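You operate a simulated robot arm through the tools that you are given. There is no shell and no other tool. Be economical: measure what you need, move in short steps, check, and stop when the job is done.

The job below is to be done with a simulated robot arm. You get a single attempt, and the scene is never put back.

JOB
Roll a label on the jar with the grey cap.
Fine: clamp it on the turning plate, turn the knob to END and open the clamp again.
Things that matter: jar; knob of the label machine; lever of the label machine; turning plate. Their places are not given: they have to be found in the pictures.

Only the result counts: the job must be done as asked and must still hold three seconds after the hand-in. Knocking over, shifting, dropping, spilling or breaking anything else fails it. A push-on lid holds only when it is set on centred and level and pressed home; a screw cap is set on level and turned clockwise until tight.

ROBOT AND FRAMES
A 7-joint arm with a two-finger parallel gripper, fixed in place. Base frame: the origin is at the foot of the arm, x ahead of it, y to its left, z up; the work surface is at about z = 86. Units: cm, rad, N and s.
With the tool pointing down near the work surface it reaches from about 24 to 68 cm from the base axis. Its first joint turns from -1.152 to 1.152 rad. Payload 2.4 kg.
Tool frame: the origin (TCP) lies between the finger pads and is the grasp point; the fingertips stand 3 cm ahead of it; z points along the fingers, y is the line along which they close. The gripper opens to 9.4 cm. The fingers are 2.8 cm wide and 1 cm thick; the gripper's body (5 by 9.6 cm) begins 5.5 cm behind the TCP.
Orientation is told as [roll, pitch, yaw] about the base's x, y, z axes, in that order, counted from this pose: with the fingers straight down and closing along the base's y, the tool's x points along the base's -x, its y along +y and its z along -z.

CONTROLS
- The arm moves only by the tool drive_tool. Its argument "increments" is a list of rows, each an object (a shift or turn left out is 0, a gripper value left out holds the last) with "dp": the shift along the tool's x, y, z in cm, a list of three; "turn": the turn, a rotation vector about the tool's x, y, z in rad, a list of three; "hand": the closure in counts, from 0 (fully open) to 255 (shut). In form: [{"dp": [tx, ty, tz], "turn": [wx, wy, wz], "hand": hand}, ...]. A call has 1 to 20 rows; each row shifts and turns the commanded pose from where the row before left it, along the tool's axes as they then stand. A row lasts 0.2 s, in which the tool goes at most 5 cm and 0.15 rad; a call with a longer step from one row to the next is refused whole, and so is a gripper value outside its range. A pose out of reach is approached as far as the arm can. The call stops where the force on the tool passes 40 N (or 10 N more than at its start, if that is more) or the arm is blocked; 0.2 s more then pass. Each finger travels about 15.3 cm/s and halts on what it meets, pressing with about 26 N; the grip force reading is that of the motor and also rises with nothing between the fingers. The clock runs only during rows and for 0.2 s after the last one: add rows that do not move to give the fingers time. It gives the time, the measured TCP pose, the force on the tool (base axes), the opening and the grip force at its end, in the units of the frame above (readings bear some noise), with the torque about the TCP (base axes, N m) and any sound that the robot's microphone picked up.
- Cameras (640 x 400 px; columns grow to the right, rows downward): "scene" is fixed at [3.41, 46.81, 145.01]; the picture's right is [-0.80, -0.60, 0.00], its down [-0.31, 0.42, -0.85] and it looks along [0.51, -0.68, -0.52] (base axes); focal length 326 px, centre (320, 200). "wrist" rides on the gripper at [7.6, 1.4, -10.3] in the tool frame; the picture's right is [-0.18, 0.98, 0.00], its down [-0.75, -0.14, -0.64] and it looks along [-0.63, -0.12, 0.77] (tool axes); focal length 243 px, centre (320, 200).
- grab_frame(camera): a new picture of that camera. The clock stands still meanwhile.
- pixel_to_xyz(camera, pixels): for up to 12 pixels [column, row] of the newest picture of that camera ("zoom" is the newest enlarged one), the place [x, y, z] in the base frame of the surface seen there, good to about 0.3 cm. The clock stands still meanwhile.
- zoom(camera, box): a new picture of the part [left, top, right, bottom] of that camera's present view, enlarged. The clock stands still meanwhile.
- finish_job(): hands the job in; it is judged then, once.

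Go step by step. Measure first, check grasps and placings, and put right what went wrong. The budget is 80 turns and 46 pictures, counting those below and the enlarged ones. Unless the task says otherwise, let go and move clear before handing in, and close with one line.

The tools are called after "Emit:" as name(argument=value, ...) on one line, values as JSON. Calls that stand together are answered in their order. drive_tool: Moves the arm, as the interface text tells. Its arguments: {"type":"object","properties":{"increments":{"type":"array"}},"required":["increments"]} The other tools are called the same way: grab_frame (camera) takes a picture; pixel_to_xyz (camera, pixels) gives the place of the surface under pixels of a picture; zoom (camera, box) takes an enlarged picture of a part of a camera's view; finish_job () hands the job in.

At the start:

```text
t: 0.0
ee_pos: [42.09, 8.98, 127.43]
ee_rot: [0.001, -0.001, -0.001]
wrist_force: [0.3, 0.3, 0.4]
torque: [0.0, -0.01, -0.01]
finger_gap: 9.4
finger_force: 0.0
```

scene: 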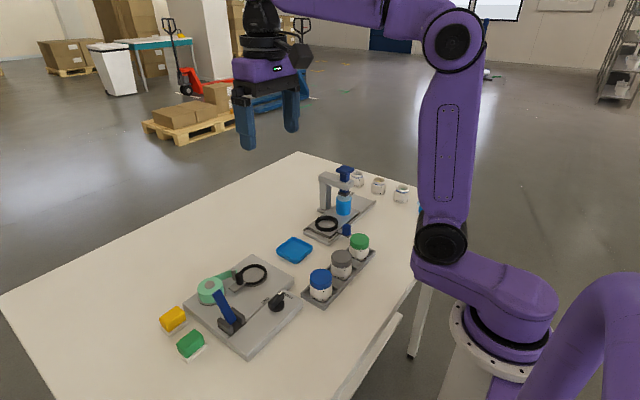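
wrist: 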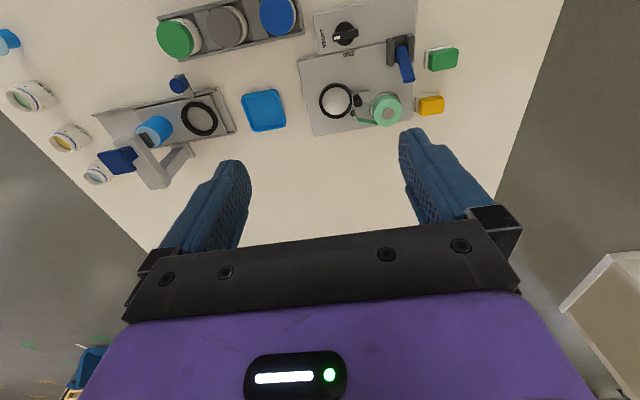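

The jar with the grey cap is at about scene (341,263), in a tray between the blue and green ones; the label machine is near (245,300). I'll zoom in on both.

Emit:
zoom(camera="scene", box=[160, 220, 400, 370])

Emit:
zoom(camera="wrist", box=[280, 0, 480, 125])

```text
2.67 times, centred on (280, 295) of scene
```

zoom: 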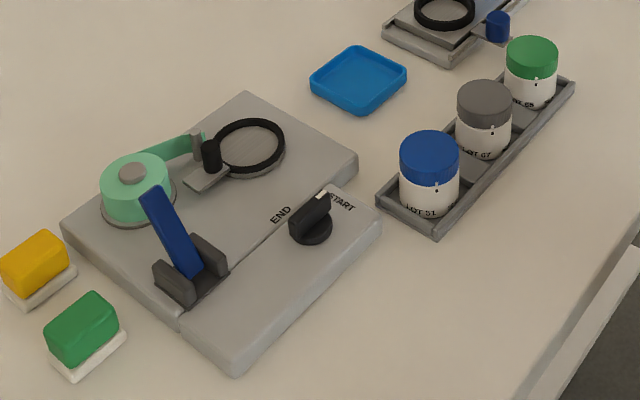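

```text
3.20 times, centred on (380, 62) of wrist
```

zoom: 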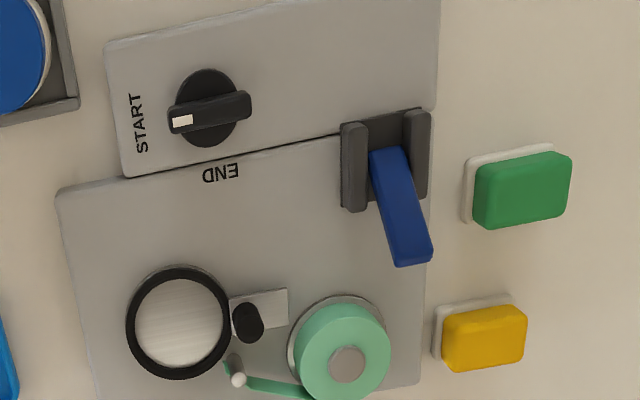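

The zooms show the plate inside the black ring, the black clamp roller beside it, the blue lever, and the knob with its white mark at START. I'll measure all of them.

Emit:
pixel_to_xyz(camera="zoom", pixels=[[178, 322], [130, 325], [226, 322], [178, 270], [178, 375], [182, 121], [240, 103], [375, 160], [412, 255], [355, 200], [416, 180], [247, 322]])

Emit:
pixel_to_xyz(camera="scene", pixels=[[341, 256], [331, 256], [352, 256], [342, 250], [341, 275], [321, 276], [359, 241], [276, 298], [218, 292], [230, 320], [277, 305], [297, 300]])

```text
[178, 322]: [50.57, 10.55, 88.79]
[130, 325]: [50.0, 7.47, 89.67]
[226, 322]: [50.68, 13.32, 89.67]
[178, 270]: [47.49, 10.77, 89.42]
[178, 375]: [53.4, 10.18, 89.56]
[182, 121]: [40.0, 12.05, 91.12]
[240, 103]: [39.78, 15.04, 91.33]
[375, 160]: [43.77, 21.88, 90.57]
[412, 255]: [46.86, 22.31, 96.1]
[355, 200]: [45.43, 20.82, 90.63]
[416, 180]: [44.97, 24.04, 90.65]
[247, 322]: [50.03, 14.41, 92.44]
```

```text
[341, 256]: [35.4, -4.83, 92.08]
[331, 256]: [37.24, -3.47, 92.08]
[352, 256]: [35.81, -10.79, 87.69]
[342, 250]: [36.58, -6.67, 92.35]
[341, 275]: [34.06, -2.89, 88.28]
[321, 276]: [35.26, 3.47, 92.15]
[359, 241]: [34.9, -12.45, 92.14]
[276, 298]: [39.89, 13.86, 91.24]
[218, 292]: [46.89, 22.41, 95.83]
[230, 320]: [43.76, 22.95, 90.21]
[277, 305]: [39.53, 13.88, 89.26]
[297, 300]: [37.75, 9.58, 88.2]
```

Ring centre is about (50.4,10.4), knob about (39.9,13.5), lever tip about (46.9,22.3,96). Next I'll measure the jars more exactly from the wrist view and look closer at the lever.

Emit:
zoom(camera="scene", box=[180, 250, 300, 350])

Emit:
zoom(camera="wrist", box=[150, 0, 310, 100])

```text
4.00 times, centred on (240, 300) of scene
```

zoom: 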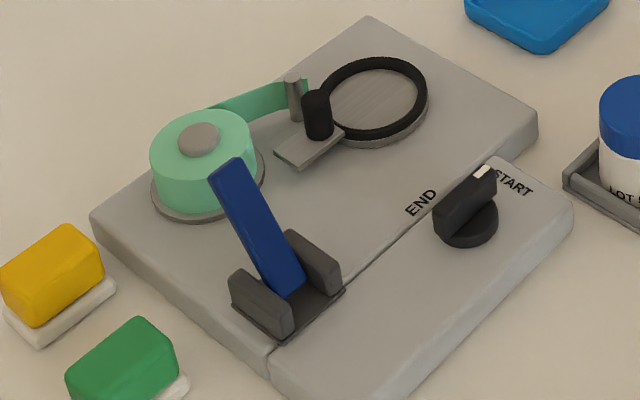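

```text
4.00 times, centred on (230, 50) of wrist
```

zoom: 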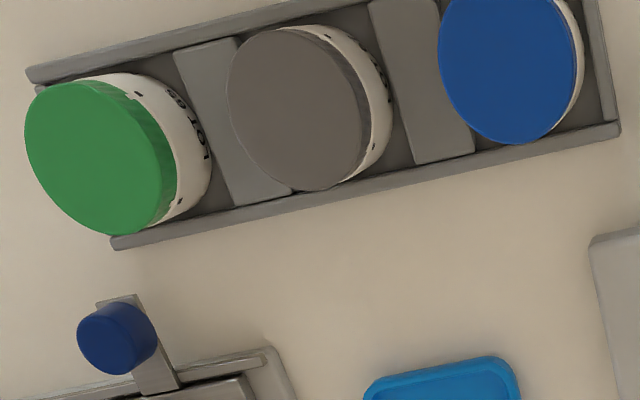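

The lever leans to +x towards the spool, so its free travel is probably towards -x. Next I'll measure the grey cap's rim.

Emit:
pixel_to_xyz(camera="zoom", pixels=[[233, 95], [357, 130], [290, 32], [318, 187], [296, 109], [210, 60], [410, 60], [375, 150], [440, 150], [240, 200], [290, 8], [320, 195]])

```text
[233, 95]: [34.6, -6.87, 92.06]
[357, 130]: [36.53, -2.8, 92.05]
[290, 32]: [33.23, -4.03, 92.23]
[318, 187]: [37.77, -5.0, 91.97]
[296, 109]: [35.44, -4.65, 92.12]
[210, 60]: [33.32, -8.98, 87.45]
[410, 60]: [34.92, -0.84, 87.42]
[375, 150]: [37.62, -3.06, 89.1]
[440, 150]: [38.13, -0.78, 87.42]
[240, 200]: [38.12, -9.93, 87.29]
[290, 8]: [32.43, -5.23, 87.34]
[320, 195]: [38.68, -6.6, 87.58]
```

Grey-cap jar: centre about (35.5,-4.65), diameter about 4.5, top 92.1. I'll go above it and yaw 90° so that the fingers close along x, which keeps them clear of the neighbouring jars and later of the clamp roller.

Emit:
drive_tool(increments=[{"dp": [1.1, -2.27, 3.73], "hand": 0}, {"dp": [1.1, -2.27, 3.73]}, {"dp": [1.1, -2.27, 3.73]}, {"dp": [1.1, -2.27, 3.73]}, {"dp": [1.1, -2.27, 3.73]}, {"dp": [1.09, -2.28, 3.78]}, {"turn": [0, 0, -0.1428]}, {"turn": [0, 0, -0.1428]}, {"turn": [0, 0, -0.1428]}, {"turn": [0, 0, -0.1428]}, {"turn": [0, 0, -0.1428]}, {"turn": [0, 0, -0.1428]}, {"turn": [0, 0, -0.1428]}, {"turn": [0, 0, -0.1428]}, {"turn": [0, 0, -0.1428]}, {"turn": [0, 0, -0.1428]}, {"turn": [0, 0, -0.1428]}, {}])

Emit:
grab_frame(camera="wrist")

```text
t: 3.8
ee_pos: [35.54, -4.72, 105.0]
ee_rot: [0.001, 0.0, 1.572]
wrist_force: [-0.1, 0.5, 0.4]
torque: [0.01, 0.02, -0.04]
finger_gap: 9.39
finger_force: 0.1
```

```text
39 pictures are left
```

wrist: 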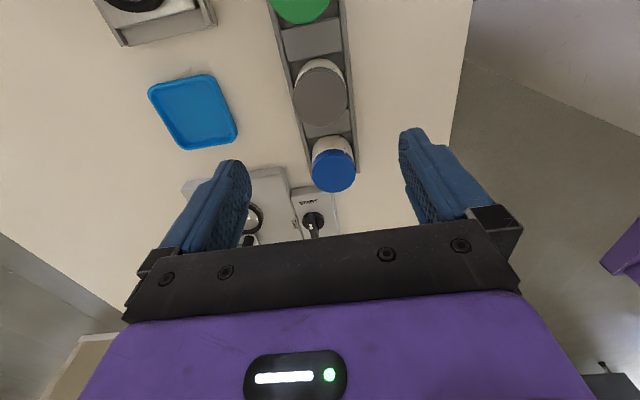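

The jar is in view at (321,95). I'll re-measure its rim from here.

Emit:
pixel_to_xyz(camera="wrist", pixels=[[296, 95], [346, 97], [320, 70], [322, 122], [321, 96], [332, 170], [300, 130], [350, 120], [296, 115]])

```text
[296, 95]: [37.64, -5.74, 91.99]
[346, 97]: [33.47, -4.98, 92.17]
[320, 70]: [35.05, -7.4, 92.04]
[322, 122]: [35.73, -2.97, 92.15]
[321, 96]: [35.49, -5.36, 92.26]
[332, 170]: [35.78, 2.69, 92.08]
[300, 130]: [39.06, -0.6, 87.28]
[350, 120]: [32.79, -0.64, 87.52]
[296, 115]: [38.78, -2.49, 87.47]
```

Centre is about (35.5,-5.0), and the tray walls reach z≈87.5. I'll descend to TCP z 91.1, which puts the tips at 88.1.

Emit:
drive_tool(increments=[{"dp": [0.25, 0, 3]}, {"dp": [0, 0, 3]}, {"dp": [0, 0, 3]}, {"dp": [0, 0, 2.5]}, {"dp": [0, 0, 1.4]}, {"dp": [0, 0, 1.0]}, {}])

Emit:
grab_frame(camera="scene")

Emit:
grab_frame(camera="wrist")

```text
t: 5.4
ee_pos: [35.52, -5.02, 91.19]
ee_rot: [-0.001, 0.0, 1.571]
wrist_force: [-1.0, -0.3, -0.6]
torque: [0.0, -0.02, 0.03]
finger_gap: 9.38
finger_force: 0.1
```

```text
38 pictures are left
```

scene: 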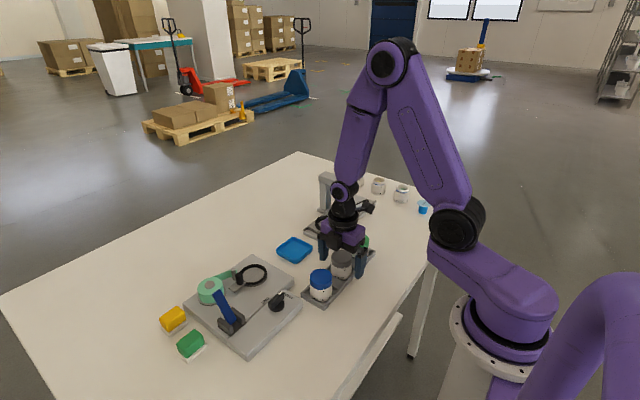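

```text
37 pictures are left
```

wrist: 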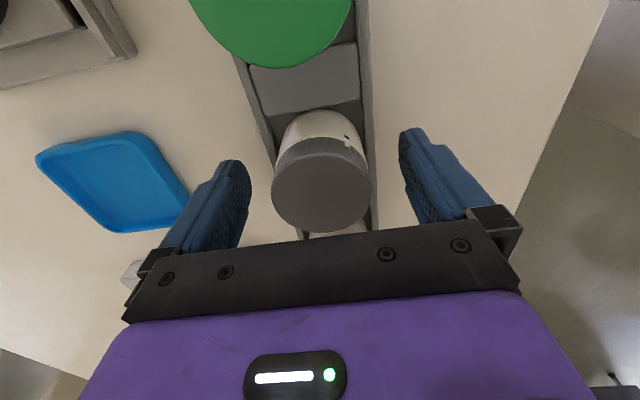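

The jar sits between the fingers. I'll check that it is centred before closing.

Emit:
pixel_to_xyz(camera="wrist", pixels=[[273, 190], [370, 190], [322, 155], [322, 230], [322, 190], [322, 128]])

Emit:
drive_tool(increments=[{"hand": 140}, {"hand": 140}, {"hand": 255}, {"hand": 255}, {"hand": 255}])

```text
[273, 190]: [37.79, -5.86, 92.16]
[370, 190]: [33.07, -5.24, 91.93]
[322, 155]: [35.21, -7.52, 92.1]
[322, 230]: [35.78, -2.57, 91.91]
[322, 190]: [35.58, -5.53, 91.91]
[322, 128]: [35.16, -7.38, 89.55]
```

```text
t: 6.6
ee_pos: [35.67, -5.06, 91.06]
ee_rot: [0.002, 0.0, 1.571]
wrist_force: [0.4, -0.2, 0.1]
torque: [0.01, 0.01, -0.02]
finger_gap: 5.1
finger_force: 26.1
```

It is gripped at 5.1 cm and centred on the TCP. I'll lift.

Emit:
drive_tool(increments=[{"dp": [0, 0, -0.8]}, {"dp": [0, 0, -1.5]}, {"dp": [0, 0, -2.5]}, {"dp": [0, 0, -3]}, {"dp": [0, 0, -3]}, {}])

Emit:
zoom(camera="scene", box=[160, 170, 400, 320])

```text
t: 8.0
ee_pos: [35.53, -5.06, 101.95]
ee_rot: [0.0, -0.001, 1.57]
wrist_force: [-0.5, -0.4, -1.0]
torque: [-0.01, 0.0, -0.01]
finger_gap: 5.12
finger_force: 26.5
```

```text
2.67 times, centred on (280, 245) of scene
```

zoom: 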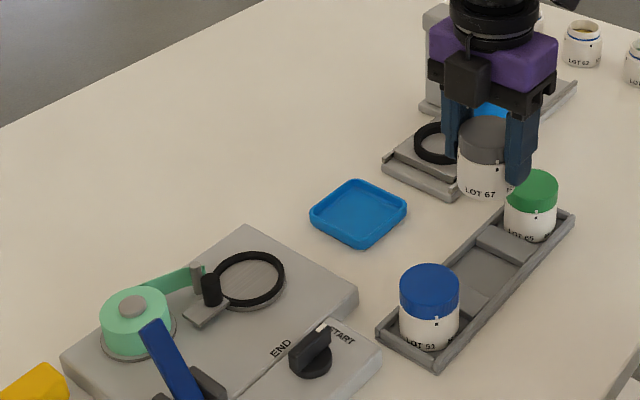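

The jar hangs level in the fingers. I'll measure the jar's bottom, the tray floor and the ring from this view.

Emit:
pixel_to_xyz(camera="zoom", pixels=[[490, 270], [480, 195], [470, 192], [215, 279], [283, 277], [250, 253], [247, 304], [250, 278], [196, 266], [210, 278], [211, 292], [195, 315]])

```text
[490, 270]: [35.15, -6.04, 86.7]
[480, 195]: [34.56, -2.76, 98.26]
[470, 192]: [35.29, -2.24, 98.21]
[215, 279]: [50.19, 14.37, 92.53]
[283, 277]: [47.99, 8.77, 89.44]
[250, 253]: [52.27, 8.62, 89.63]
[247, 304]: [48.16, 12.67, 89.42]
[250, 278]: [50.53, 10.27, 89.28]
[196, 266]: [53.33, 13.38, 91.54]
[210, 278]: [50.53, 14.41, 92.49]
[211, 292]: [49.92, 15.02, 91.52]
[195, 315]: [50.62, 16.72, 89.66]
```

Jar bottom is about 4.35 cm below the TCP, and the ring centre is about (50.3,10.55). I'll hover beyond the ring to view it unobstructed with the wrist camera.

Emit:
drive_tool(increments=[{"dp": [0, 0, -2.5]}, {"dp": [0, 0, -2.5]}, {"dp": [-3, -2.12, 0]}, {"dp": [-3, -2.12, 0]}, {"dp": [-3, -2.12, 0]}, {"dp": [-3, -2.12, 0]}, {"dp": [-3, -2.12, 0]}, {"dp": [-3, -2.12, 0]}, {"dp": [-3, -2.12, 0]}, {}, {}])

Emit:
grab_frame(camera="wrist")

```text
t: 10.4
ee_pos: [50.52, 15.9, 106.83]
ee_rot: [0.0, 0.0, 1.569]
wrist_force: [-0.2, -0.7, -0.7]
torque: [0.02, -0.02, 0.03]
finger_gap: 5.08
finger_force: 26.3
```

```text
35 pictures are left
```

wrist: 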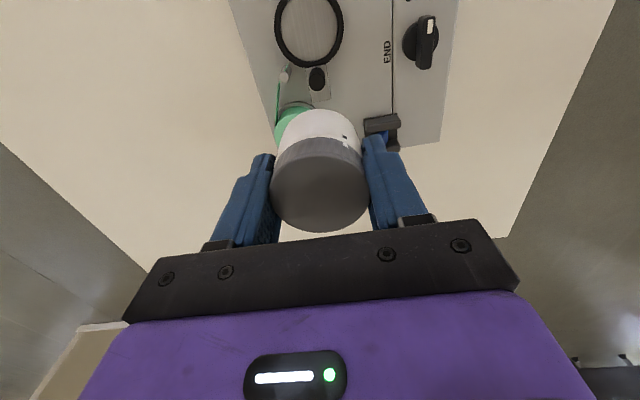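

The ring is at (308,25). I'll zoom in to measure its inner and outer edges.

Emit:
zoom(camera="wrist", box=[250, 0, 394, 90])

```text
4.44 times, centred on (322, 45) of wrist
```

zoom: 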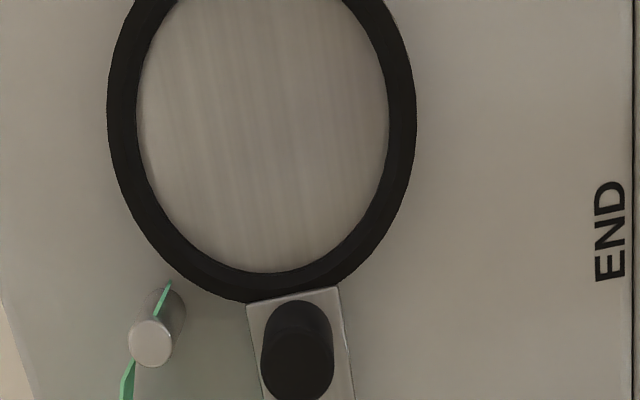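

Emit:
pixel_to_xyz(camera="zoom", pixels=[[108, 105], [416, 115], [141, 105], [386, 110], [125, 108], [402, 112], [270, 300], [270, 274], [270, 260], [262, 110], [150, 5], [380, 5]])

```text
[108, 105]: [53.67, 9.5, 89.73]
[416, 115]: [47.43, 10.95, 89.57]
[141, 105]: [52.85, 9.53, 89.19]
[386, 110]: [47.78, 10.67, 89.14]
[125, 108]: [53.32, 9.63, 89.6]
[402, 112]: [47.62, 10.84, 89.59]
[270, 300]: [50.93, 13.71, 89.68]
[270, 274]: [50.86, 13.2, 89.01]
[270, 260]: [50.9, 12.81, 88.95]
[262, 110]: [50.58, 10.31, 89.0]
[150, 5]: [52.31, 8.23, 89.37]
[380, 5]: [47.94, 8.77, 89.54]
```

Plate centre is about (50.45,10.45), z≈89.0, with ring inner diameter about 5.3. I'll move above it and stop the jar's bottom about 1 cm over the ring.

Emit:
drive_tool(increments=[{"dp": [2.7, 0.04, 0]}, {"dp": [2.75, 0.03, 0]}, {}, {"dp": [0, 0, 3]}, {"dp": [0, 0, 3]}, {"dp": [0, 0, 3]}, {"dp": [0, 0, 2.6]}, {}, {}])

Emit:
zoom(camera="scene", box=[190, 220, 310, 320])

Emit:
grab_frame(camera="wrist")

```text
t: 12.4
ee_pos: [50.41, 10.48, 95.36]
ee_rot: [-0.001, 0.0, 1.572]
wrist_force: [0.0, 0.3, -1.6]
torque: [0.0, -0.02, 0.01]
finger_gap: 5.1
finger_force: 26.3
```

```text
4.00 times, centred on (250, 270) of scene
```

zoom: 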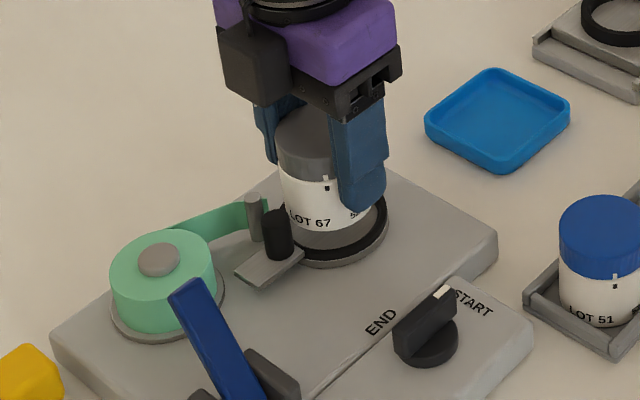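

```text
32 pictures are left
```

wrist: 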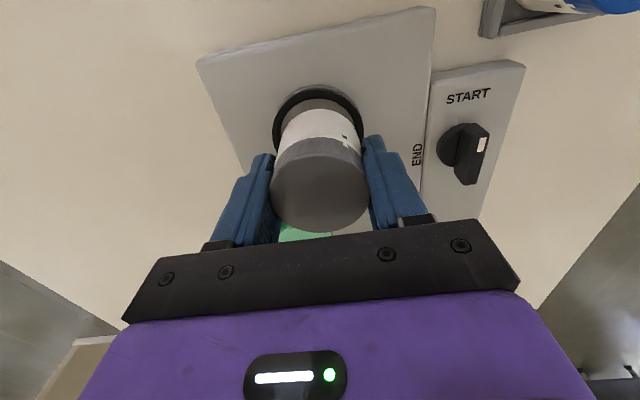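

The jar is centred over the ring: ring columns 273–363, jar centre about 319. I'll lower it in small steps until it meets the plate.

Emit:
drive_tool(increments=[{"dp": [0, 0, 0.7]}, {"dp": [0, 0, 0.5]}, {"dp": [0, 0, 0.3]}, {"dp": [0, 0, 0.2]}, {"dp": [0, 0, 0.15]}, {}])

Emit:
grab_frame(camera="wrist")

```text
t: 13.8
ee_pos: [50.45, 10.56, 93.53]
ee_rot: [-0.004, 0.001, 1.569]
wrist_force: [-2.8, -3.0, 24.4]
torque: [-0.05, 0.23, -0.05]
finger_gap: 5.08
finger_force: 25.6
```

```text
31 pictures are left
```

wrist: 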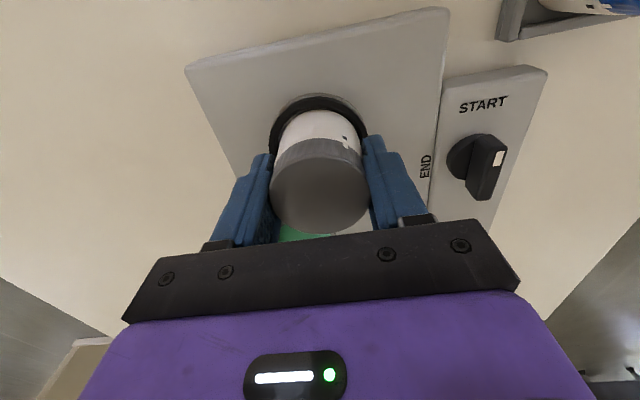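

Contact with 24 N at TCP 93.53 puts the jar's bottom at about 89.17. I'll look to see whether it is on the plate or riding on the ring.

Emit:
zoom(camera="scene", box=[220, 240, 284, 290])

Emit:
drive_tool(increments=[{"dp": [0, 0, -0.25]}, {"dp": [0.07, 0.07, 0]}, {"dp": [0, 0, 0.15]}, {"dp": [0, 0, 0.1]}, {}])

```text
8.00 times, centred on (252, 265) of scene
```

zoom: 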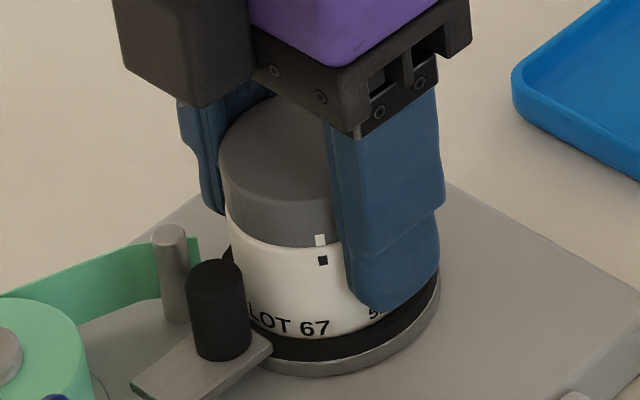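

```text
t: 15.0
ee_pos: [50.37, 10.56, 93.6]
ee_rot: [-0.003, 0.0, 1.568]
wrist_force: [7.3, -2.1, 16.1]
torque: [-0.09, -0.08, -0.01]
finger_gap: 5.1
finger_force: 26.1
```

Contact height is unchanged and lateral shifts meet resistance, which suggests the jar is seated inside the ring. I'll relax the preload, release gently and check.

Emit:
drive_tool(increments=[{"dp": [-0.0, -0.04, -0.1]}, {}, {"hand": 100}, {"hand": 85}, {"hand": 55}, {}])

Emit:
zoom(camera="scene", box=[220, 240, 284, 290])

```text
t: 16.4
ee_pos: [50.33, 10.48, 93.56]
ee_rot: [0.0, 0.001, 1.571]
wrist_force: [-0.1, 0.9, 0.1]
torque: [0.03, -0.02, 0.01]
finger_gap: 7.38
finger_force: 0.1
```

```text
8.00 times, centred on (252, 265) of scene
```

zoom: 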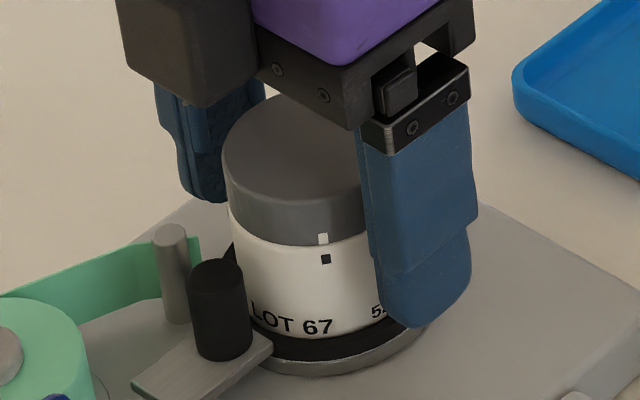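

The jar is standing, so I'll raise the hand clear and inspect the seating from both cameras.

Emit:
drive_tool(increments=[{"dp": [0, 0, -1.5]}, {"dp": [0, 0, -3]}, {"dp": [0, 0, -4], "hand": 0}, {"dp": [0, 0, -4]}, {}])

Emit:
zoom(camera="scene", box=[220, 240, 284, 290])

Emit:
zoom(camera="wrist", box=[250, 40, 394, 130])

```text
t: 17.6
ee_pos: [50.16, 10.55, 106.18]
ee_rot: [-0.001, 0.0, 1.569]
wrist_force: [-0.2, 0.8, -0.9]
torque: [-0.02, 0.02, 0.01]
finger_gap: 9.4
finger_force: 0.1
```

```text
8.00 times, centred on (252, 265) of scene
```

zoom: 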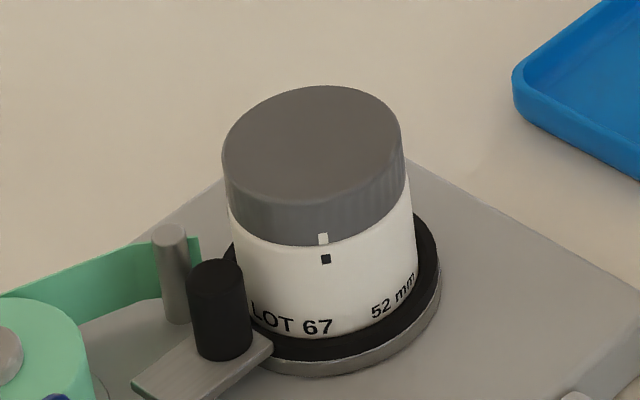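

```text
4.44 times, centred on (322, 85) of wrist
```

zoom: 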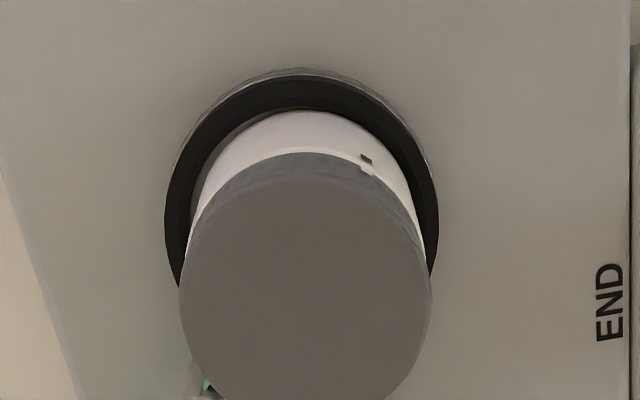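

The cap looks tilted, and the wrist zoom shows a plate gap at left (200,190) while the right side overlaps the ring. I'll measure the tilt.

Emit:
pixel_to_xyz(camera="zoom", pixels=[[190, 270], [420, 270], [305, 170], [305, 380], [305, 270], [215, 165], [400, 165], [170, 225], [437, 225], [300, 78], [300, 105]])

```text
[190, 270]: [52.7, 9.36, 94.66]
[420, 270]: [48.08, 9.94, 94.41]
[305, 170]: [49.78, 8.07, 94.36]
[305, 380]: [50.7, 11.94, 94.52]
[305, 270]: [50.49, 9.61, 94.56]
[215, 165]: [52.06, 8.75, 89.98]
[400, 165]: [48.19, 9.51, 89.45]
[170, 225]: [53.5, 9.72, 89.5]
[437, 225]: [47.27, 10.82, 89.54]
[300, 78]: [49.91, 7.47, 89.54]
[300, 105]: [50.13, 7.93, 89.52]
```

Readings are ambiguous on seating. I'll move the wrist camera to look down onto the jar from nearly straight above.

Emit:
drive_tool(increments=[{"dp": [-2.2, -0.7, -2]}, {"dp": [-2.2, -0.7, -2]}, {}, {}])

Emit:
zoom(camera="wrist", box=[256, 0, 384, 80])

Emit:
zoom(camera="scene", box=[236, 250, 284, 280])

```text
t: 18.6
ee_pos: [51.67, 14.98, 110.19]
ee_rot: [0.0, -0.001, 1.568]
wrist_force: [-0.2, 1.3, 0.6]
torque: [0.0, -0.02, -0.03]
finger_gap: 9.38
finger_force: 0.0
```

```text
5.00 times, centred on (320, 40) of wrist
```

zoom: 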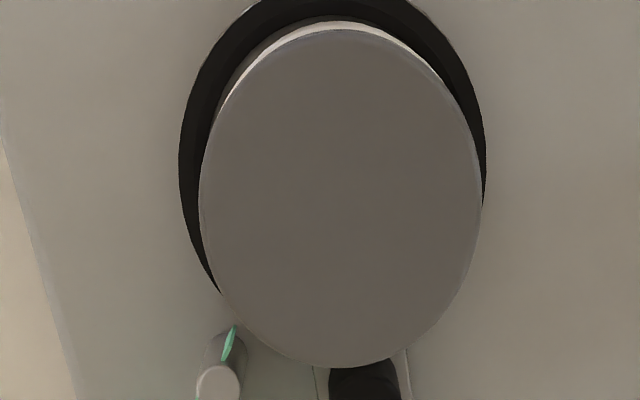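

```text
13.33 times, centred on (260, 265) of scene
```

zoom: 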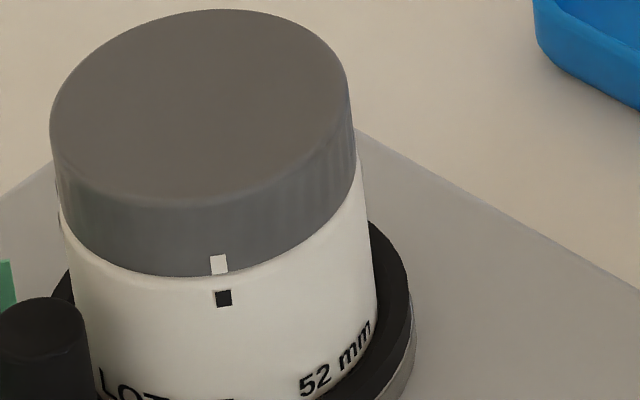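

The cap sits within about 0.1 cm of the ring's centre. One levelness check on the cap top follows.

Emit:
pixel_to_xyz(camera="zoom", pixels=[[65, 120], [75, 140], [335, 90], [340, 110], [210, 20], [190, 25], [160, 190], [200, 188], [385, 260], [402, 270], [90, 80], [310, 150]])

Emit:
pixel_to_xyz(camera="wrist", pixels=[[298, 40], [350, 40], [325, 10], [330, 70], [304, 20], [347, 60], [346, 22], [305, 55]])

```text
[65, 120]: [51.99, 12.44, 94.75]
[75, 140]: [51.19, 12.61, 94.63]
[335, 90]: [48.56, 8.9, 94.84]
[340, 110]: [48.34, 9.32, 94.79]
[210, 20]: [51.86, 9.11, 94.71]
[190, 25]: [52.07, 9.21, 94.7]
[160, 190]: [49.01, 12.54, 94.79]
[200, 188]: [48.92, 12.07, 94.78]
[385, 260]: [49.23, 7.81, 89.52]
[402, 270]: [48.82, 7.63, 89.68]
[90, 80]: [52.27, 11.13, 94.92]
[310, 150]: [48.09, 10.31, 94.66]
```

```text
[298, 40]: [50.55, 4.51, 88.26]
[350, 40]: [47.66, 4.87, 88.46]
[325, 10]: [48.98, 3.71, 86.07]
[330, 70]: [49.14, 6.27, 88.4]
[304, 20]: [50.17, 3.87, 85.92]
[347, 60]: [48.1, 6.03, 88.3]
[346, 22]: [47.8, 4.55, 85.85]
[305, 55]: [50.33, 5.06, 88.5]
```

The cap top is level all round (94.6–94.9), so the jar is seated. Next the lever: I'll turn back to yaw 0 and go above it for a close look.

Emit:
drive_tool(increments=[{"turn": [0, 0, 0.1428]}, {"turn": [0, 0, 0.1428]}, {"turn": [0, 0, 0.1428]}, {"turn": [0, 0, 0.1428]}, {"turn": [0, 0, 0.1428]}, {"turn": [0, 0, 0.1428]}, {"turn": [0, 0, 0.1428]}, {"turn": [0, 0, 0.1428]}, {"turn": [0, 0, 0.1428]}, {"turn": [0, 0, 0.1428]}, {"turn": [0, 0, 0.1428]}, {"dp": [0, 3.7, 0]}, {"dp": [0, 3.7, 0]}, {}])

Emit:
zoom(camera="wrist", box=[200, 0, 440, 150])

```text
t: 21.6
ee_pos: [51.63, 22.35, 110.12]
ee_rot: [0.0, -0.001, 0.0]
wrist_force: [0.3, -0.1, 0.9]
torque: [0.0, -0.01, 0.01]
finger_gap: 9.41
finger_force: 0.1
```

```text
2.67 times, centred on (320, 75) of wrist
```

zoom: 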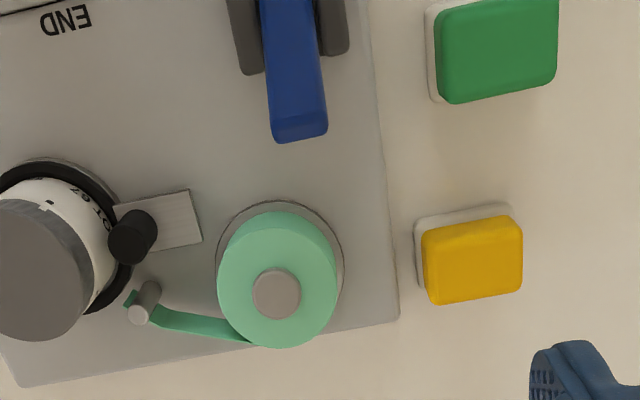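

I'll measure the lever, spool and roller from this view.

Emit:
pixel_to_xyz(camera="zoom", pixels=[[275, 130], [322, 125], [298, 130], [298, 138], [290, 60], [285, 10], [250, 50], [335, 40], [278, 300], [305, 225], [334, 270], [130, 235]])

```text
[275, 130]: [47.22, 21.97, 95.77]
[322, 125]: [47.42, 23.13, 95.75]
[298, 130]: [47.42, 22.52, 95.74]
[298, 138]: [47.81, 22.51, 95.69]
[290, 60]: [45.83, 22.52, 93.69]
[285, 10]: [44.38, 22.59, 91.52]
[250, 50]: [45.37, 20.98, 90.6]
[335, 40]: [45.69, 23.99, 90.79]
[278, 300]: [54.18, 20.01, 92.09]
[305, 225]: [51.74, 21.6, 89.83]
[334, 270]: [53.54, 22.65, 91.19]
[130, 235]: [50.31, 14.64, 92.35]
```

Lever tip is at (47.5,22.5,95.8), tilted about 34° to +x, presumably against its open stop. I'll close the hand and come down on its +x side.

Emit:
drive_tool(increments=[{"dp": [0.8, 0.1, 0], "hand": 255}, {"dp": [0.6, 0.05, 0]}, {}, {"dp": [0, 0, 3.5]}, {"dp": [0, 0, 3.5]}, {"dp": [0, 0, 3.5]}, {"dp": [0, 0, 3.1]}, {}])

Emit:
zoom(camera="scene", box=[180, 250, 300, 350])

```text
t: 23.4
ee_pos: [50.3, 22.47, 96.5]
ee_rot: [0.0, 0.0, 0.0]
wrist_force: [0.6, -0.3, -0.5]
torque: [0.0, 0.02, -0.03]
finger_gap: 0.0
finger_force: 26.4
```

```text
4.00 times, centred on (240, 300) of scene
```

zoom: 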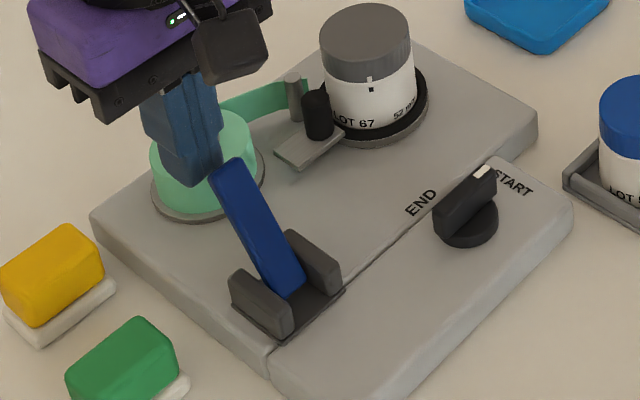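

The fingers are just behind the lever, so I'll push gently towards -x.

Emit:
drive_tool(increments=[{"dp": [0.5, 0, 0]}, {"dp": [0.5, 0, 0]}, {"dp": [0.4, 0, 0]}, {"dp": [0.4, 0, 0]}, {"dp": [0.4, 0, 0]}, {"dp": [0.4, 0, 0]}, {}])

Emit:
zoom(camera="scene", box=[180, 250, 300, 350])

```text
t: 25.0
ee_pos: [47.82, 22.35, 96.55]
ee_rot: [0.0, -0.002, 0.001]
wrist_force: [1.6, -1.7, 4.1]
torque: [0.02, 0.06, -0.03]
finger_gap: 0.0
finger_force: 26.7
```

```text
4.00 times, centred on (240, 300) of scene
```

zoom: 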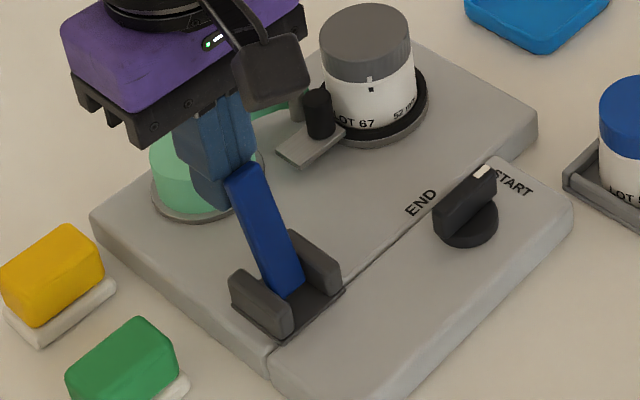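

The lever yields with small force and the roller shifts toward the jar, so the direction is right. I'll continue.

Emit:
drive_tool(increments=[{"dp": [0.4, 0, 0]}, {"dp": [0.4, 0, 0]}, {"dp": [0.4, 0, 0]}, {"dp": [0.4, 0, 0]}, {"dp": [0.4, 0, 0]}, {"dp": [0.4, 0, 0]}, {"dp": [0.4, 0, 0]}, {"dp": [0.4, 0, 0]}, {}])

Emit:
zoom(camera="scene", box=[180, 250, 300, 350])

```text
t: 25.9
ee_pos: [46.73, 22.48, 96.8]
ee_rot: [0.006, -0.01, -0.001]
wrist_force: [0.2, -0.9, 4.5]
torque: [0.0, 0.06, 0.03]
finger_gap: 0.01
finger_force: 25.8
stopped in row 4: the force on the tool passed its limit at 42 N (the readings are from after the stop); the commanded pose is now the measured one
```

```text
4.00 times, centred on (240, 300) of scene
```

zoom: 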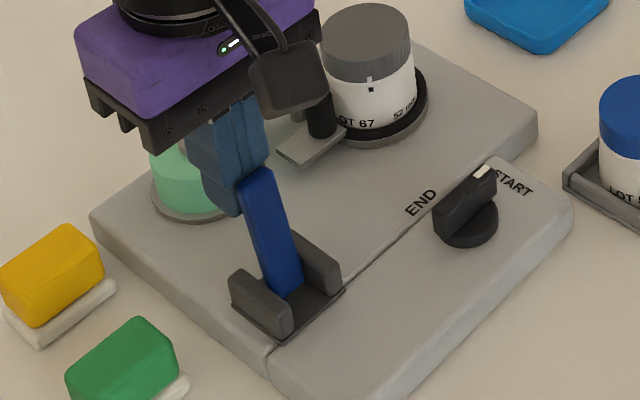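

The push stopped at 42 N with the lever about 20° from vertical. It may be over-centre resistance or speed, so I'll retry slowly.

Emit:
drive_tool(increments=[{"dp": [0.15, 0, 0]}, {"dp": [0.15, 0, 0]}, {"dp": [0.15, 0, 0]}, {"dp": [0.15, 0, 0]}, {"dp": [0.15, 0, 0]}, {"dp": [0.15, 0, 0]}, {"dp": [0.15, 0, 0]}, {"dp": [0.15, 0, 0]}, {"dp": [0.15, 0, 0]}, {"dp": [0.15, 0, 0]}])

Emit:
zoom(camera="scene", box=[180, 250, 300, 350])

```text
t: 28.1
ee_pos: [44.77, 22.48, 96.5]
ee_rot: [-0.001, 0.004, 0.003]
wrist_force: [0.0, -0.3, -0.1]
torque: [0.0, 0.04, -0.01]
finger_gap: 0.01
finger_force: 26.1
```

```text
4.00 times, centred on (240, 300) of scene
```

zoom: 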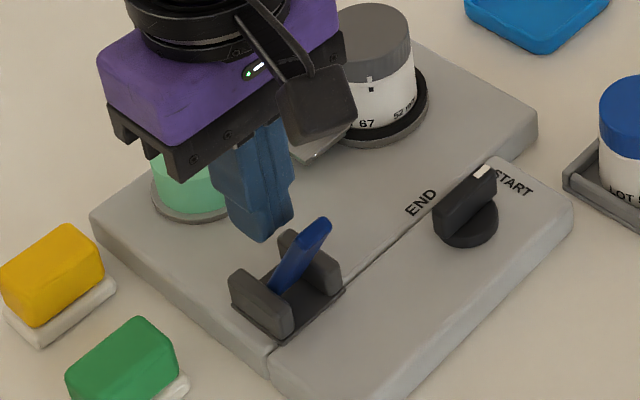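

The lever has snapped over centre to -x. I'll lift away and check that the roller meets the jar.

Emit:
drive_tool(increments=[{"dp": [0, 0, -3]}, {"dp": [0, 0, -4]}, {"dp": [0, 0, -4]}, {"dp": [-2, 0, -2]}, {}])

Emit:
zoom(camera="scene", box=[180, 250, 300, 350])

Emit:
grab_frame(camera="wrist")

```text
t: 29.3
ee_pos: [47.07, 22.37, 109.78]
ee_rot: [0.003, -0.009, -0.003]
wrist_force: [0.6, 0.4, 0.3]
torque: [-0.03, 0.04, -0.01]
finger_gap: 0.01
finger_force: 26.7
```

```text
4.00 times, centred on (240, 300) of scene
```

zoom: 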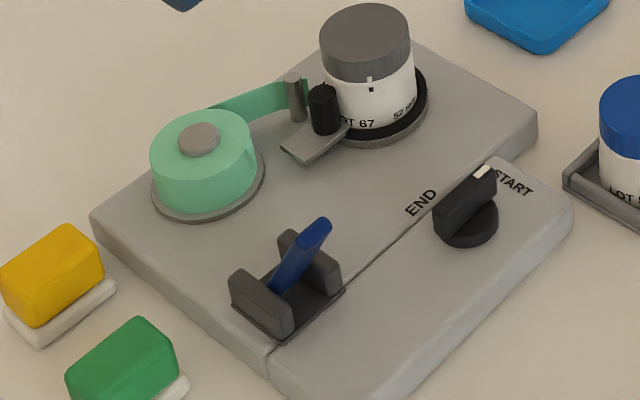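

```text
18 pictures are left
```

wrist: 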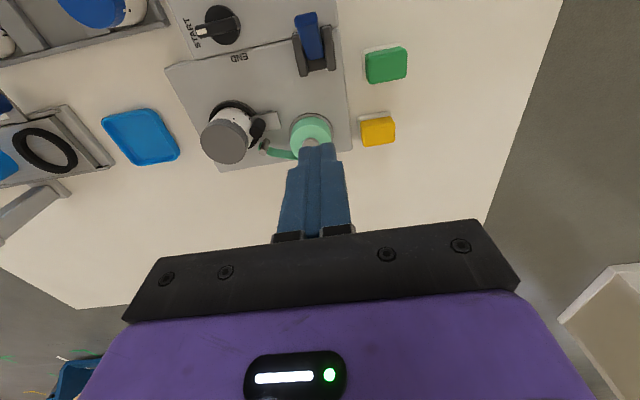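

The roller now presses on the jar and the lever stays over. Next I'll measure the knob closely.

Emit:
zoom(camera="wrist", box=[170, 0, 266, 60])

```text
6.67 times, centred on (218, 30) of wrist
```

zoom: 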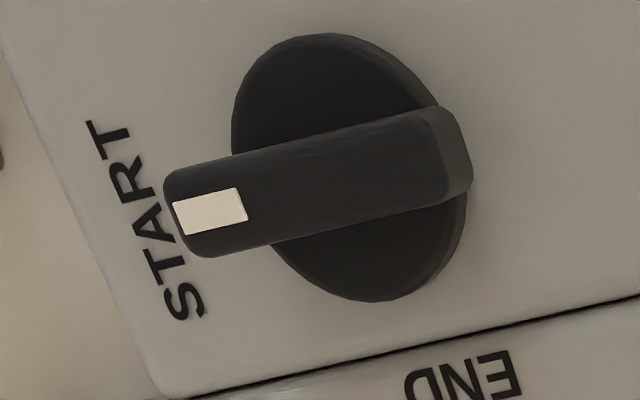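

Emit:
pixel_to_xyz(camera="zoom", pixels=[[180, 215], [435, 145], [310, 180], [305, 155], [315, 225], [460, 150], [340, 60], [360, 290], [165, 240], [150, 250], [463, 375], [560, 200]])

```text
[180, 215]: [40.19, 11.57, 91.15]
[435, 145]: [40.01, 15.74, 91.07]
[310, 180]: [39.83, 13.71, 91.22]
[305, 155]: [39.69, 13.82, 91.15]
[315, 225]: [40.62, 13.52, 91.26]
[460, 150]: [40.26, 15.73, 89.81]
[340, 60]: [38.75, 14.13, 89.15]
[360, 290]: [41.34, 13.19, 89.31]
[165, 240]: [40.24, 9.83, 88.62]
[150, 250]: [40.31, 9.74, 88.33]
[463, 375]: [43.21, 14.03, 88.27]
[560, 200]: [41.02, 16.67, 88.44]
```

Knob centre is about (40.1,13.6), the blade lies along y at z 89.2–91.2, and END lies to +x, so it is a 90° counter-clockwise turn. I'll hover above with yaw -90° so that the turn ends at yaw 0.

Emit:
drive_tool(increments=[{"dp": [2.33, -2.92, 2.6], "hand": 60}, {"dp": [2.33, -2.92, 2.6]}, {"dp": [2.33, -2.92, 2.6]}, {"turn": [0, 0, 0.1428]}, {"turn": [0, 0, 0.1428]}, {"turn": [0, 0, 0.1428]}, {"turn": [0, 0, 0.1428]}, {"turn": [0, 0, 0.1428]}, {"turn": [0, 0, 0.1428]}, {"turn": [0, 0, 0.1428]}, {"turn": [0, 0, 0.1428]}, {"turn": [0, 0, 0.1428]}, {"turn": [0, 0, 0.1428]}, {"turn": [0, 0, 0.1428]}, {}])

Emit:
grab_frame(camera="wrist")

```text
t: 32.5
ee_pos: [40.07, 13.62, 101.83]
ee_rot: [0.008, 0.003, -1.574]
wrist_force: [-0.5, -1.0, 0.2]
torque: [0.02, 0.0, 0.01]
finger_gap: 7.2
finger_force: 0.1
```

```text
16 pictures are left
```

wrist: 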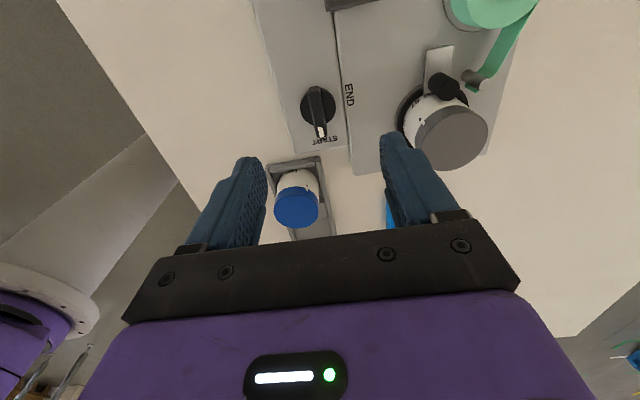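

Aligned over the knob. I'll descend to TCP 92.5 (tips at 89.5) and close on the blade.

Emit:
drive_tool(increments=[{"dp": [0, 0, 3]}, {"dp": [0, 0, 3]}, {"dp": [0, 0, 2]}, {"dp": [0, 0, 1.2]}, {}, {"hand": 180}, {"hand": 255}, {"hand": 255}, {"hand": 255}])

Emit:
zoom(camera="scene", box=[210, 240, 330, 340])

```text
t: 34.5
ee_pos: [40.01, 13.74, 92.62]
ee_rot: [0.003, 0.003, -1.57]
wrist_force: [-15.9, 1.0, 2.7]
torque: [0.18, 0.56, -0.06]
finger_gap: 1.07
finger_force: 44.8
```

```text
4.00 times, centred on (270, 290) of scene
```

zoom: 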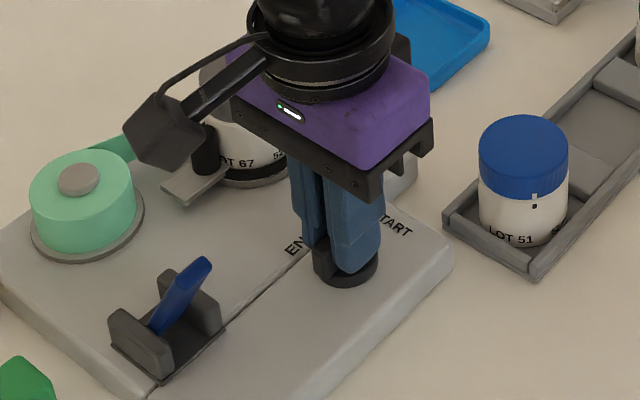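

Blade gripped at 1.07 cm, with -16 N side load along x, so I'll shift 0.1 cm that way. Then I'll start the counter-clockwise turn slowly.

Emit:
drive_tool(increments=[{"dp": [0, -0.1, 0]}, {}, {"turn": [0, 0, -0.08]}, {"turn": [0, 0, -0.08]}, {"turn": [0, 0, -0.08]}, {"turn": [0, 0, -0.08]}, {}])

```text
t: 36.1
ee_pos: [39.99, 13.75, 92.62]
ee_rot: [0.007, 0.003, -1.254]
wrist_force: [-14.2, 5.3, -10.2]
torque: [0.73, 0.79, -1.89]
finger_gap: 1.92
finger_force: 44.7
```

The gap grew to 1.92, which suggests the fingers turned around a blade that did not move (torque -1.9 N·m). I'll back off and look.

Emit:
drive_tool(increments=[{"turn": [0, 0, 0.08]}, {"turn": [0, 0, 0.08]}, {"turn": [0, 0, 0.08]}, {"turn": [0, 0, 0.08]}, {}])

Emit:
zoom(camera="scene", box=[248, 270, 312, 320])

```text
t: 37.3
ee_pos: [39.91, 13.6, 92.7]
ee_rot: [0.007, 0.003, -1.57]
wrist_force: [-8.9, -12.1, -5.6]
torque: [-0.78, 0.6, -0.01]
finger_gap: 1.09
finger_force: 44.4
```

```text
8.00 times, centred on (280, 295) of scene
```

zoom: 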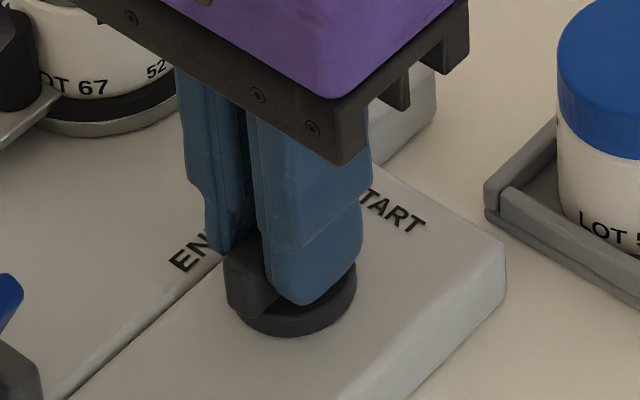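

The blade is still at START, so that direction is against its stop. I'll ease the side load and test clockwise a little.

Emit:
drive_tool(increments=[{"dp": [-0.1, -0.05, 0]}, {"turn": [0, 0, 0.06]}, {"turn": [0, 0, 0.06]}, {"turn": [0, 0, 0.06]}, {"turn": [0, 0, 0.06]}, {}])

```text
t: 38.7
ee_pos: [40.03, 13.67, 92.64]
ee_rot: [0.007, 0.007, -1.813]
wrist_force: [-5.5, -3.2, -12.7]
torque: [-0.47, 0.78, -0.04]
finger_gap: 1.09
finger_force: 44.6
```

The knob turns freely clockwise (gap steady, torque ≈0), so its travel is 270° clockwise to END. I'll continue, watching the wrist range.

Emit:
drive_tool(increments=[{"turn": [0, 0, 0.1]}, {"turn": [0, 0, 0.1]}, {"turn": [0, 0, 0.1]}, {"turn": [0, 0, 0.1]}, {"turn": [0, 0, 0.1]}, {"turn": [0, 0, 0.1]}, {"turn": [0, 0, 0.1]}, {}])

Emit:
zoom(camera="scene", box=[180, 230, 324, 350])

```text
t: 40.5
ee_pos: [40.06, 13.59, 92.69]
ee_rot: [0.002, 0.011, -2.516]
wrist_force: [-0.7, -10.6, -4.5]
torque: [-0.69, 0.92, -0.01]
finger_gap: 1.08
finger_force: 44.7
```

```text
3.33 times, centred on (252, 290) of scene
```

zoom: 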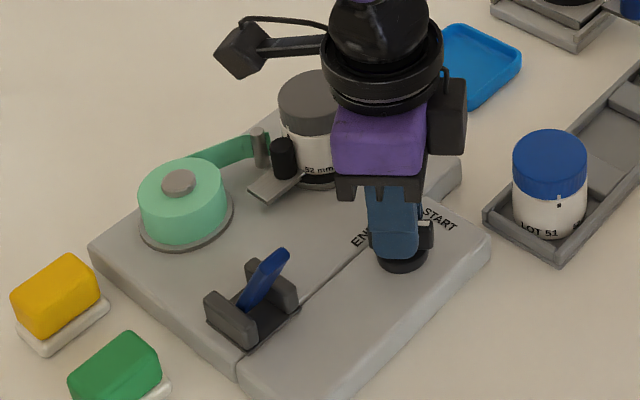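

The jar is turning with the knob. I'll let go, rise, swing the wrist back by π and re-grip the blade.

Emit:
drive_tool(increments=[{"hand": 170}, {"hand": 140}, {"dp": [0, 0, -2]}, {"dp": [0, 0, -2.5]}, {"turn": [0, 0, -0.149]}, {"turn": [0, 0, -0.149]}, {"turn": [0, 0, -0.149]}, {"turn": [0, 0, -0.149]}, {"turn": [0, 0, -0.149]}, {"turn": [0, 0, -0.149]}, {"turn": [0, 0, -0.149]}, {"turn": [0, 0, -0.149]}, {"turn": [0, 0, -0.149]}, {"turn": [0, 0, -0.149]}, {"turn": [0, 0, -0.149]}, {"turn": [0, 0, -0.149]}, {"turn": [0, 0, -0.149]}, {"turn": [0, 0, -0.149]}, {"turn": [0, 0, -0.149]}, {"turn": [0, 0, -0.149]}])

Emit:
drive_tool(increments=[{"turn": [0, 0, -0.149]}, {"turn": [0, 0, -0.149]}, {"turn": [0, 0, -0.149]}, {"turn": [0, 0, -0.149]}, {"turn": [0, 0, -0.149]}, {}, {}])

Emit:
zoom(camera="scene", box=[180, 230, 324, 350])

```text
t: 44.7
ee_pos: [39.94, 13.53, 97.14]
ee_rot: [0.003, -0.008, -0.124]
wrist_force: [0.3, 0.0, 0.9]
torque: [0.0, 0.03, 0.0]
finger_gap: 4.29
finger_force: 0.0
```

```text
t: 46.3
ee_pos: [40.01, 13.44, 97.09]
ee_rot: [-0.002, -0.01, 0.62]
wrist_force: [0.4, 0.0, 0.4]
torque: [0.0, -0.03, 0.0]
finger_gap: 4.25
finger_force: 0.0
```

```text
3.33 times, centred on (252, 290) of scene
```

zoom: 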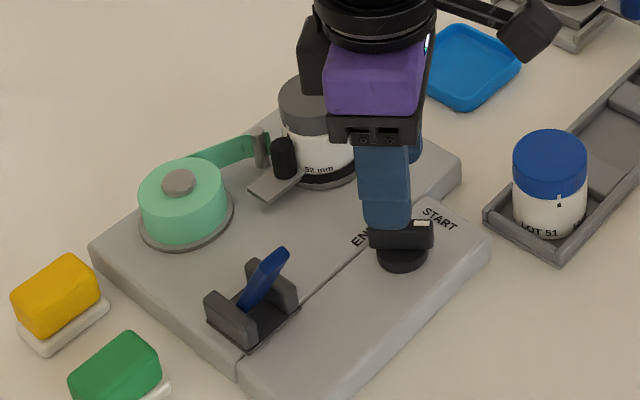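

The blade's mark now points about 54° clockwise from START and the fingers align with it. I'll descend, grip and continue the turn.

Emit:
drive_tool(increments=[{"dp": [0, 0, 2.5]}, {"dp": [0, 0, 2.0]}, {}, {"hand": 200}, {"hand": 255}, {"hand": 255}, {"turn": [0, 0, 0.1]}, {"turn": [0, 0, 0.1]}, {"turn": [0, 0, 0.1]}, {"turn": [0, 0, 0.1]}, {"turn": [0, 0, 0.1]}, {"turn": [0, 0, 0.1]}, {"turn": [0, 0, 0.1]}, {"turn": [0, 0, 0.1]}, {}])

```text
t: 49.5
ee_pos: [40.11, 13.43, 92.62]
ee_rot: [0.009, -0.008, -0.186]
wrist_force: [10.4, -26.1, 0.9]
torque: [-1.17, -1.19, 0.03]
finger_gap: 1.09
finger_force: 44.1
```

The knob follows (gap 1.09), but side load has grown to -26 N in y. I'll ease it by shifting and read again.

Emit:
drive_tool(increments=[{"dp": [-0.05, -0.12, 0]}, {}])

```text
t: 50.1
ee_pos: [40.16, 13.38, 92.76]
ee_rot: [0.007, -0.009, -0.183]
wrist_force: [11.2, -20.5, 4.5]
torque: [-0.91, -0.12, 0.03]
finger_gap: 1.09
finger_force: 44.3
```

That helps a bit. I'll shift further along the same lines.

Emit:
drive_tool(increments=[{"dp": [-0.1, -0.2, 0]}, {"dp": [-0.05, -0.15, 0]}, {}])

```text
t: 50.9
ee_pos: [40.16, 13.4, 92.69]
ee_rot: [0.007, -0.01, -0.178]
wrist_force: [4.7, 22.1, 1.7]
torque: [0.31, 1.35, -0.04]
finger_gap: 1.08
finger_force: 44.2
```

It overshot in y (+22 N). I'll go back half and continue turning.

Emit:
drive_tool(increments=[{"dp": [0, 0.17, 0]}, {"turn": [0, 0, 0.1]}, {"turn": [0, 0, 0.1]}, {"turn": [0, 0, 0.1]}, {"turn": [0, 0, 0.1]}, {"turn": [0, 0, 0.1]}, {"turn": [0, 0, 0.1]}, {}])

```text
t: 52.7
ee_pos: [40.07, 13.37, 92.72]
ee_rot: [0.008, -0.003, -0.782]
wrist_force: [-10.5, 22.0, 15.0]
torque: [-0.26, 0.29, 0.0]
finger_gap: 1.09
finger_force: 44.3
```

Turning well; the side load is now (-10,+22) N. I'll correct by 0.2 cm and go on.

Emit:
drive_tool(increments=[{"dp": [0.19, 0.05, -0.05]}, {"turn": [0, 0, 0.1]}, {"turn": [0, 0, 0.1]}, {"turn": [0, 0, 0.1]}, {"turn": [0, 0, 0.1]}, {"turn": [0, 0, 0.1]}, {"turn": [0, 0, 0.1]}, {"turn": [0, 0, 0.1]}, {}])

Emit:
zoom(camera="scene", box=[180, 230, 324, 350])

```text
t: 54.7
ee_pos: [40.0, 13.35, 92.71]
ee_rot: [0.004, 0.003, -1.487]
wrist_force: [-3.2, -12.4, -19.5]
torque: [-1.14, 0.37, -0.03]
finger_gap: 1.08
finger_force: 44.5
```

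```text
3.33 times, centred on (252, 290) of scene
```

zoom: 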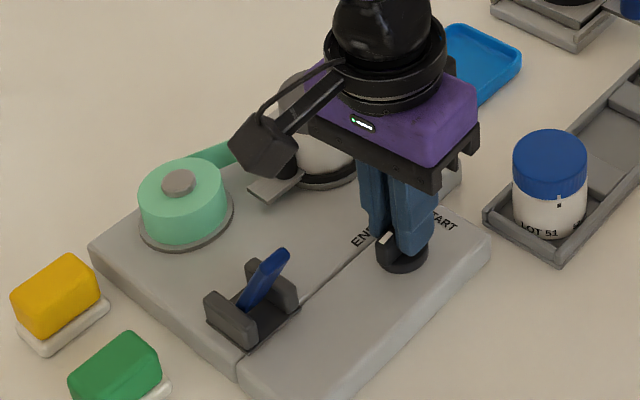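

The mark now points to +y, with about 90° left. I'll continue to yaw about -2.5, then re-grip.

Emit:
drive_tool(increments=[{"dp": [-0.08, 0, 0.07]}, {"turn": [0, 0, 0.1]}, {"turn": [0, 0, 0.1]}, {"turn": [0, 0, 0.1]}, {"turn": [0, 0, 0.1]}, {"turn": [0, 0, 0.1]}, {}])

Emit:
drive_tool(increments=[{"turn": [0, 0, 0.1]}, {"turn": [0, 0, 0.1]}, {"turn": [0, 0, 0.1]}, {"turn": [0, 0, 0.1]}, {"turn": [0, 0, 0.1]}, {}])

```text
t: 56.3
ee_pos: [40.06, 13.36, 92.68]
ee_rot: [0.001, 0.006, -1.985]
wrist_force: [-15.2, -8.5, 10.4]
torque: [-0.13, 0.54, -0.01]
finger_gap: 1.09
finger_force: 44.5
```

```text
t: 57.7
ee_pos: [39.85, 13.41, 92.7]
ee_rot: [0.001, 0.005, -2.484]
wrist_force: [-23.6, 0.6, 24.4]
torque: [0.26, 0.16, -0.01]
finger_gap: 1.09
finger_force: 44.7
```

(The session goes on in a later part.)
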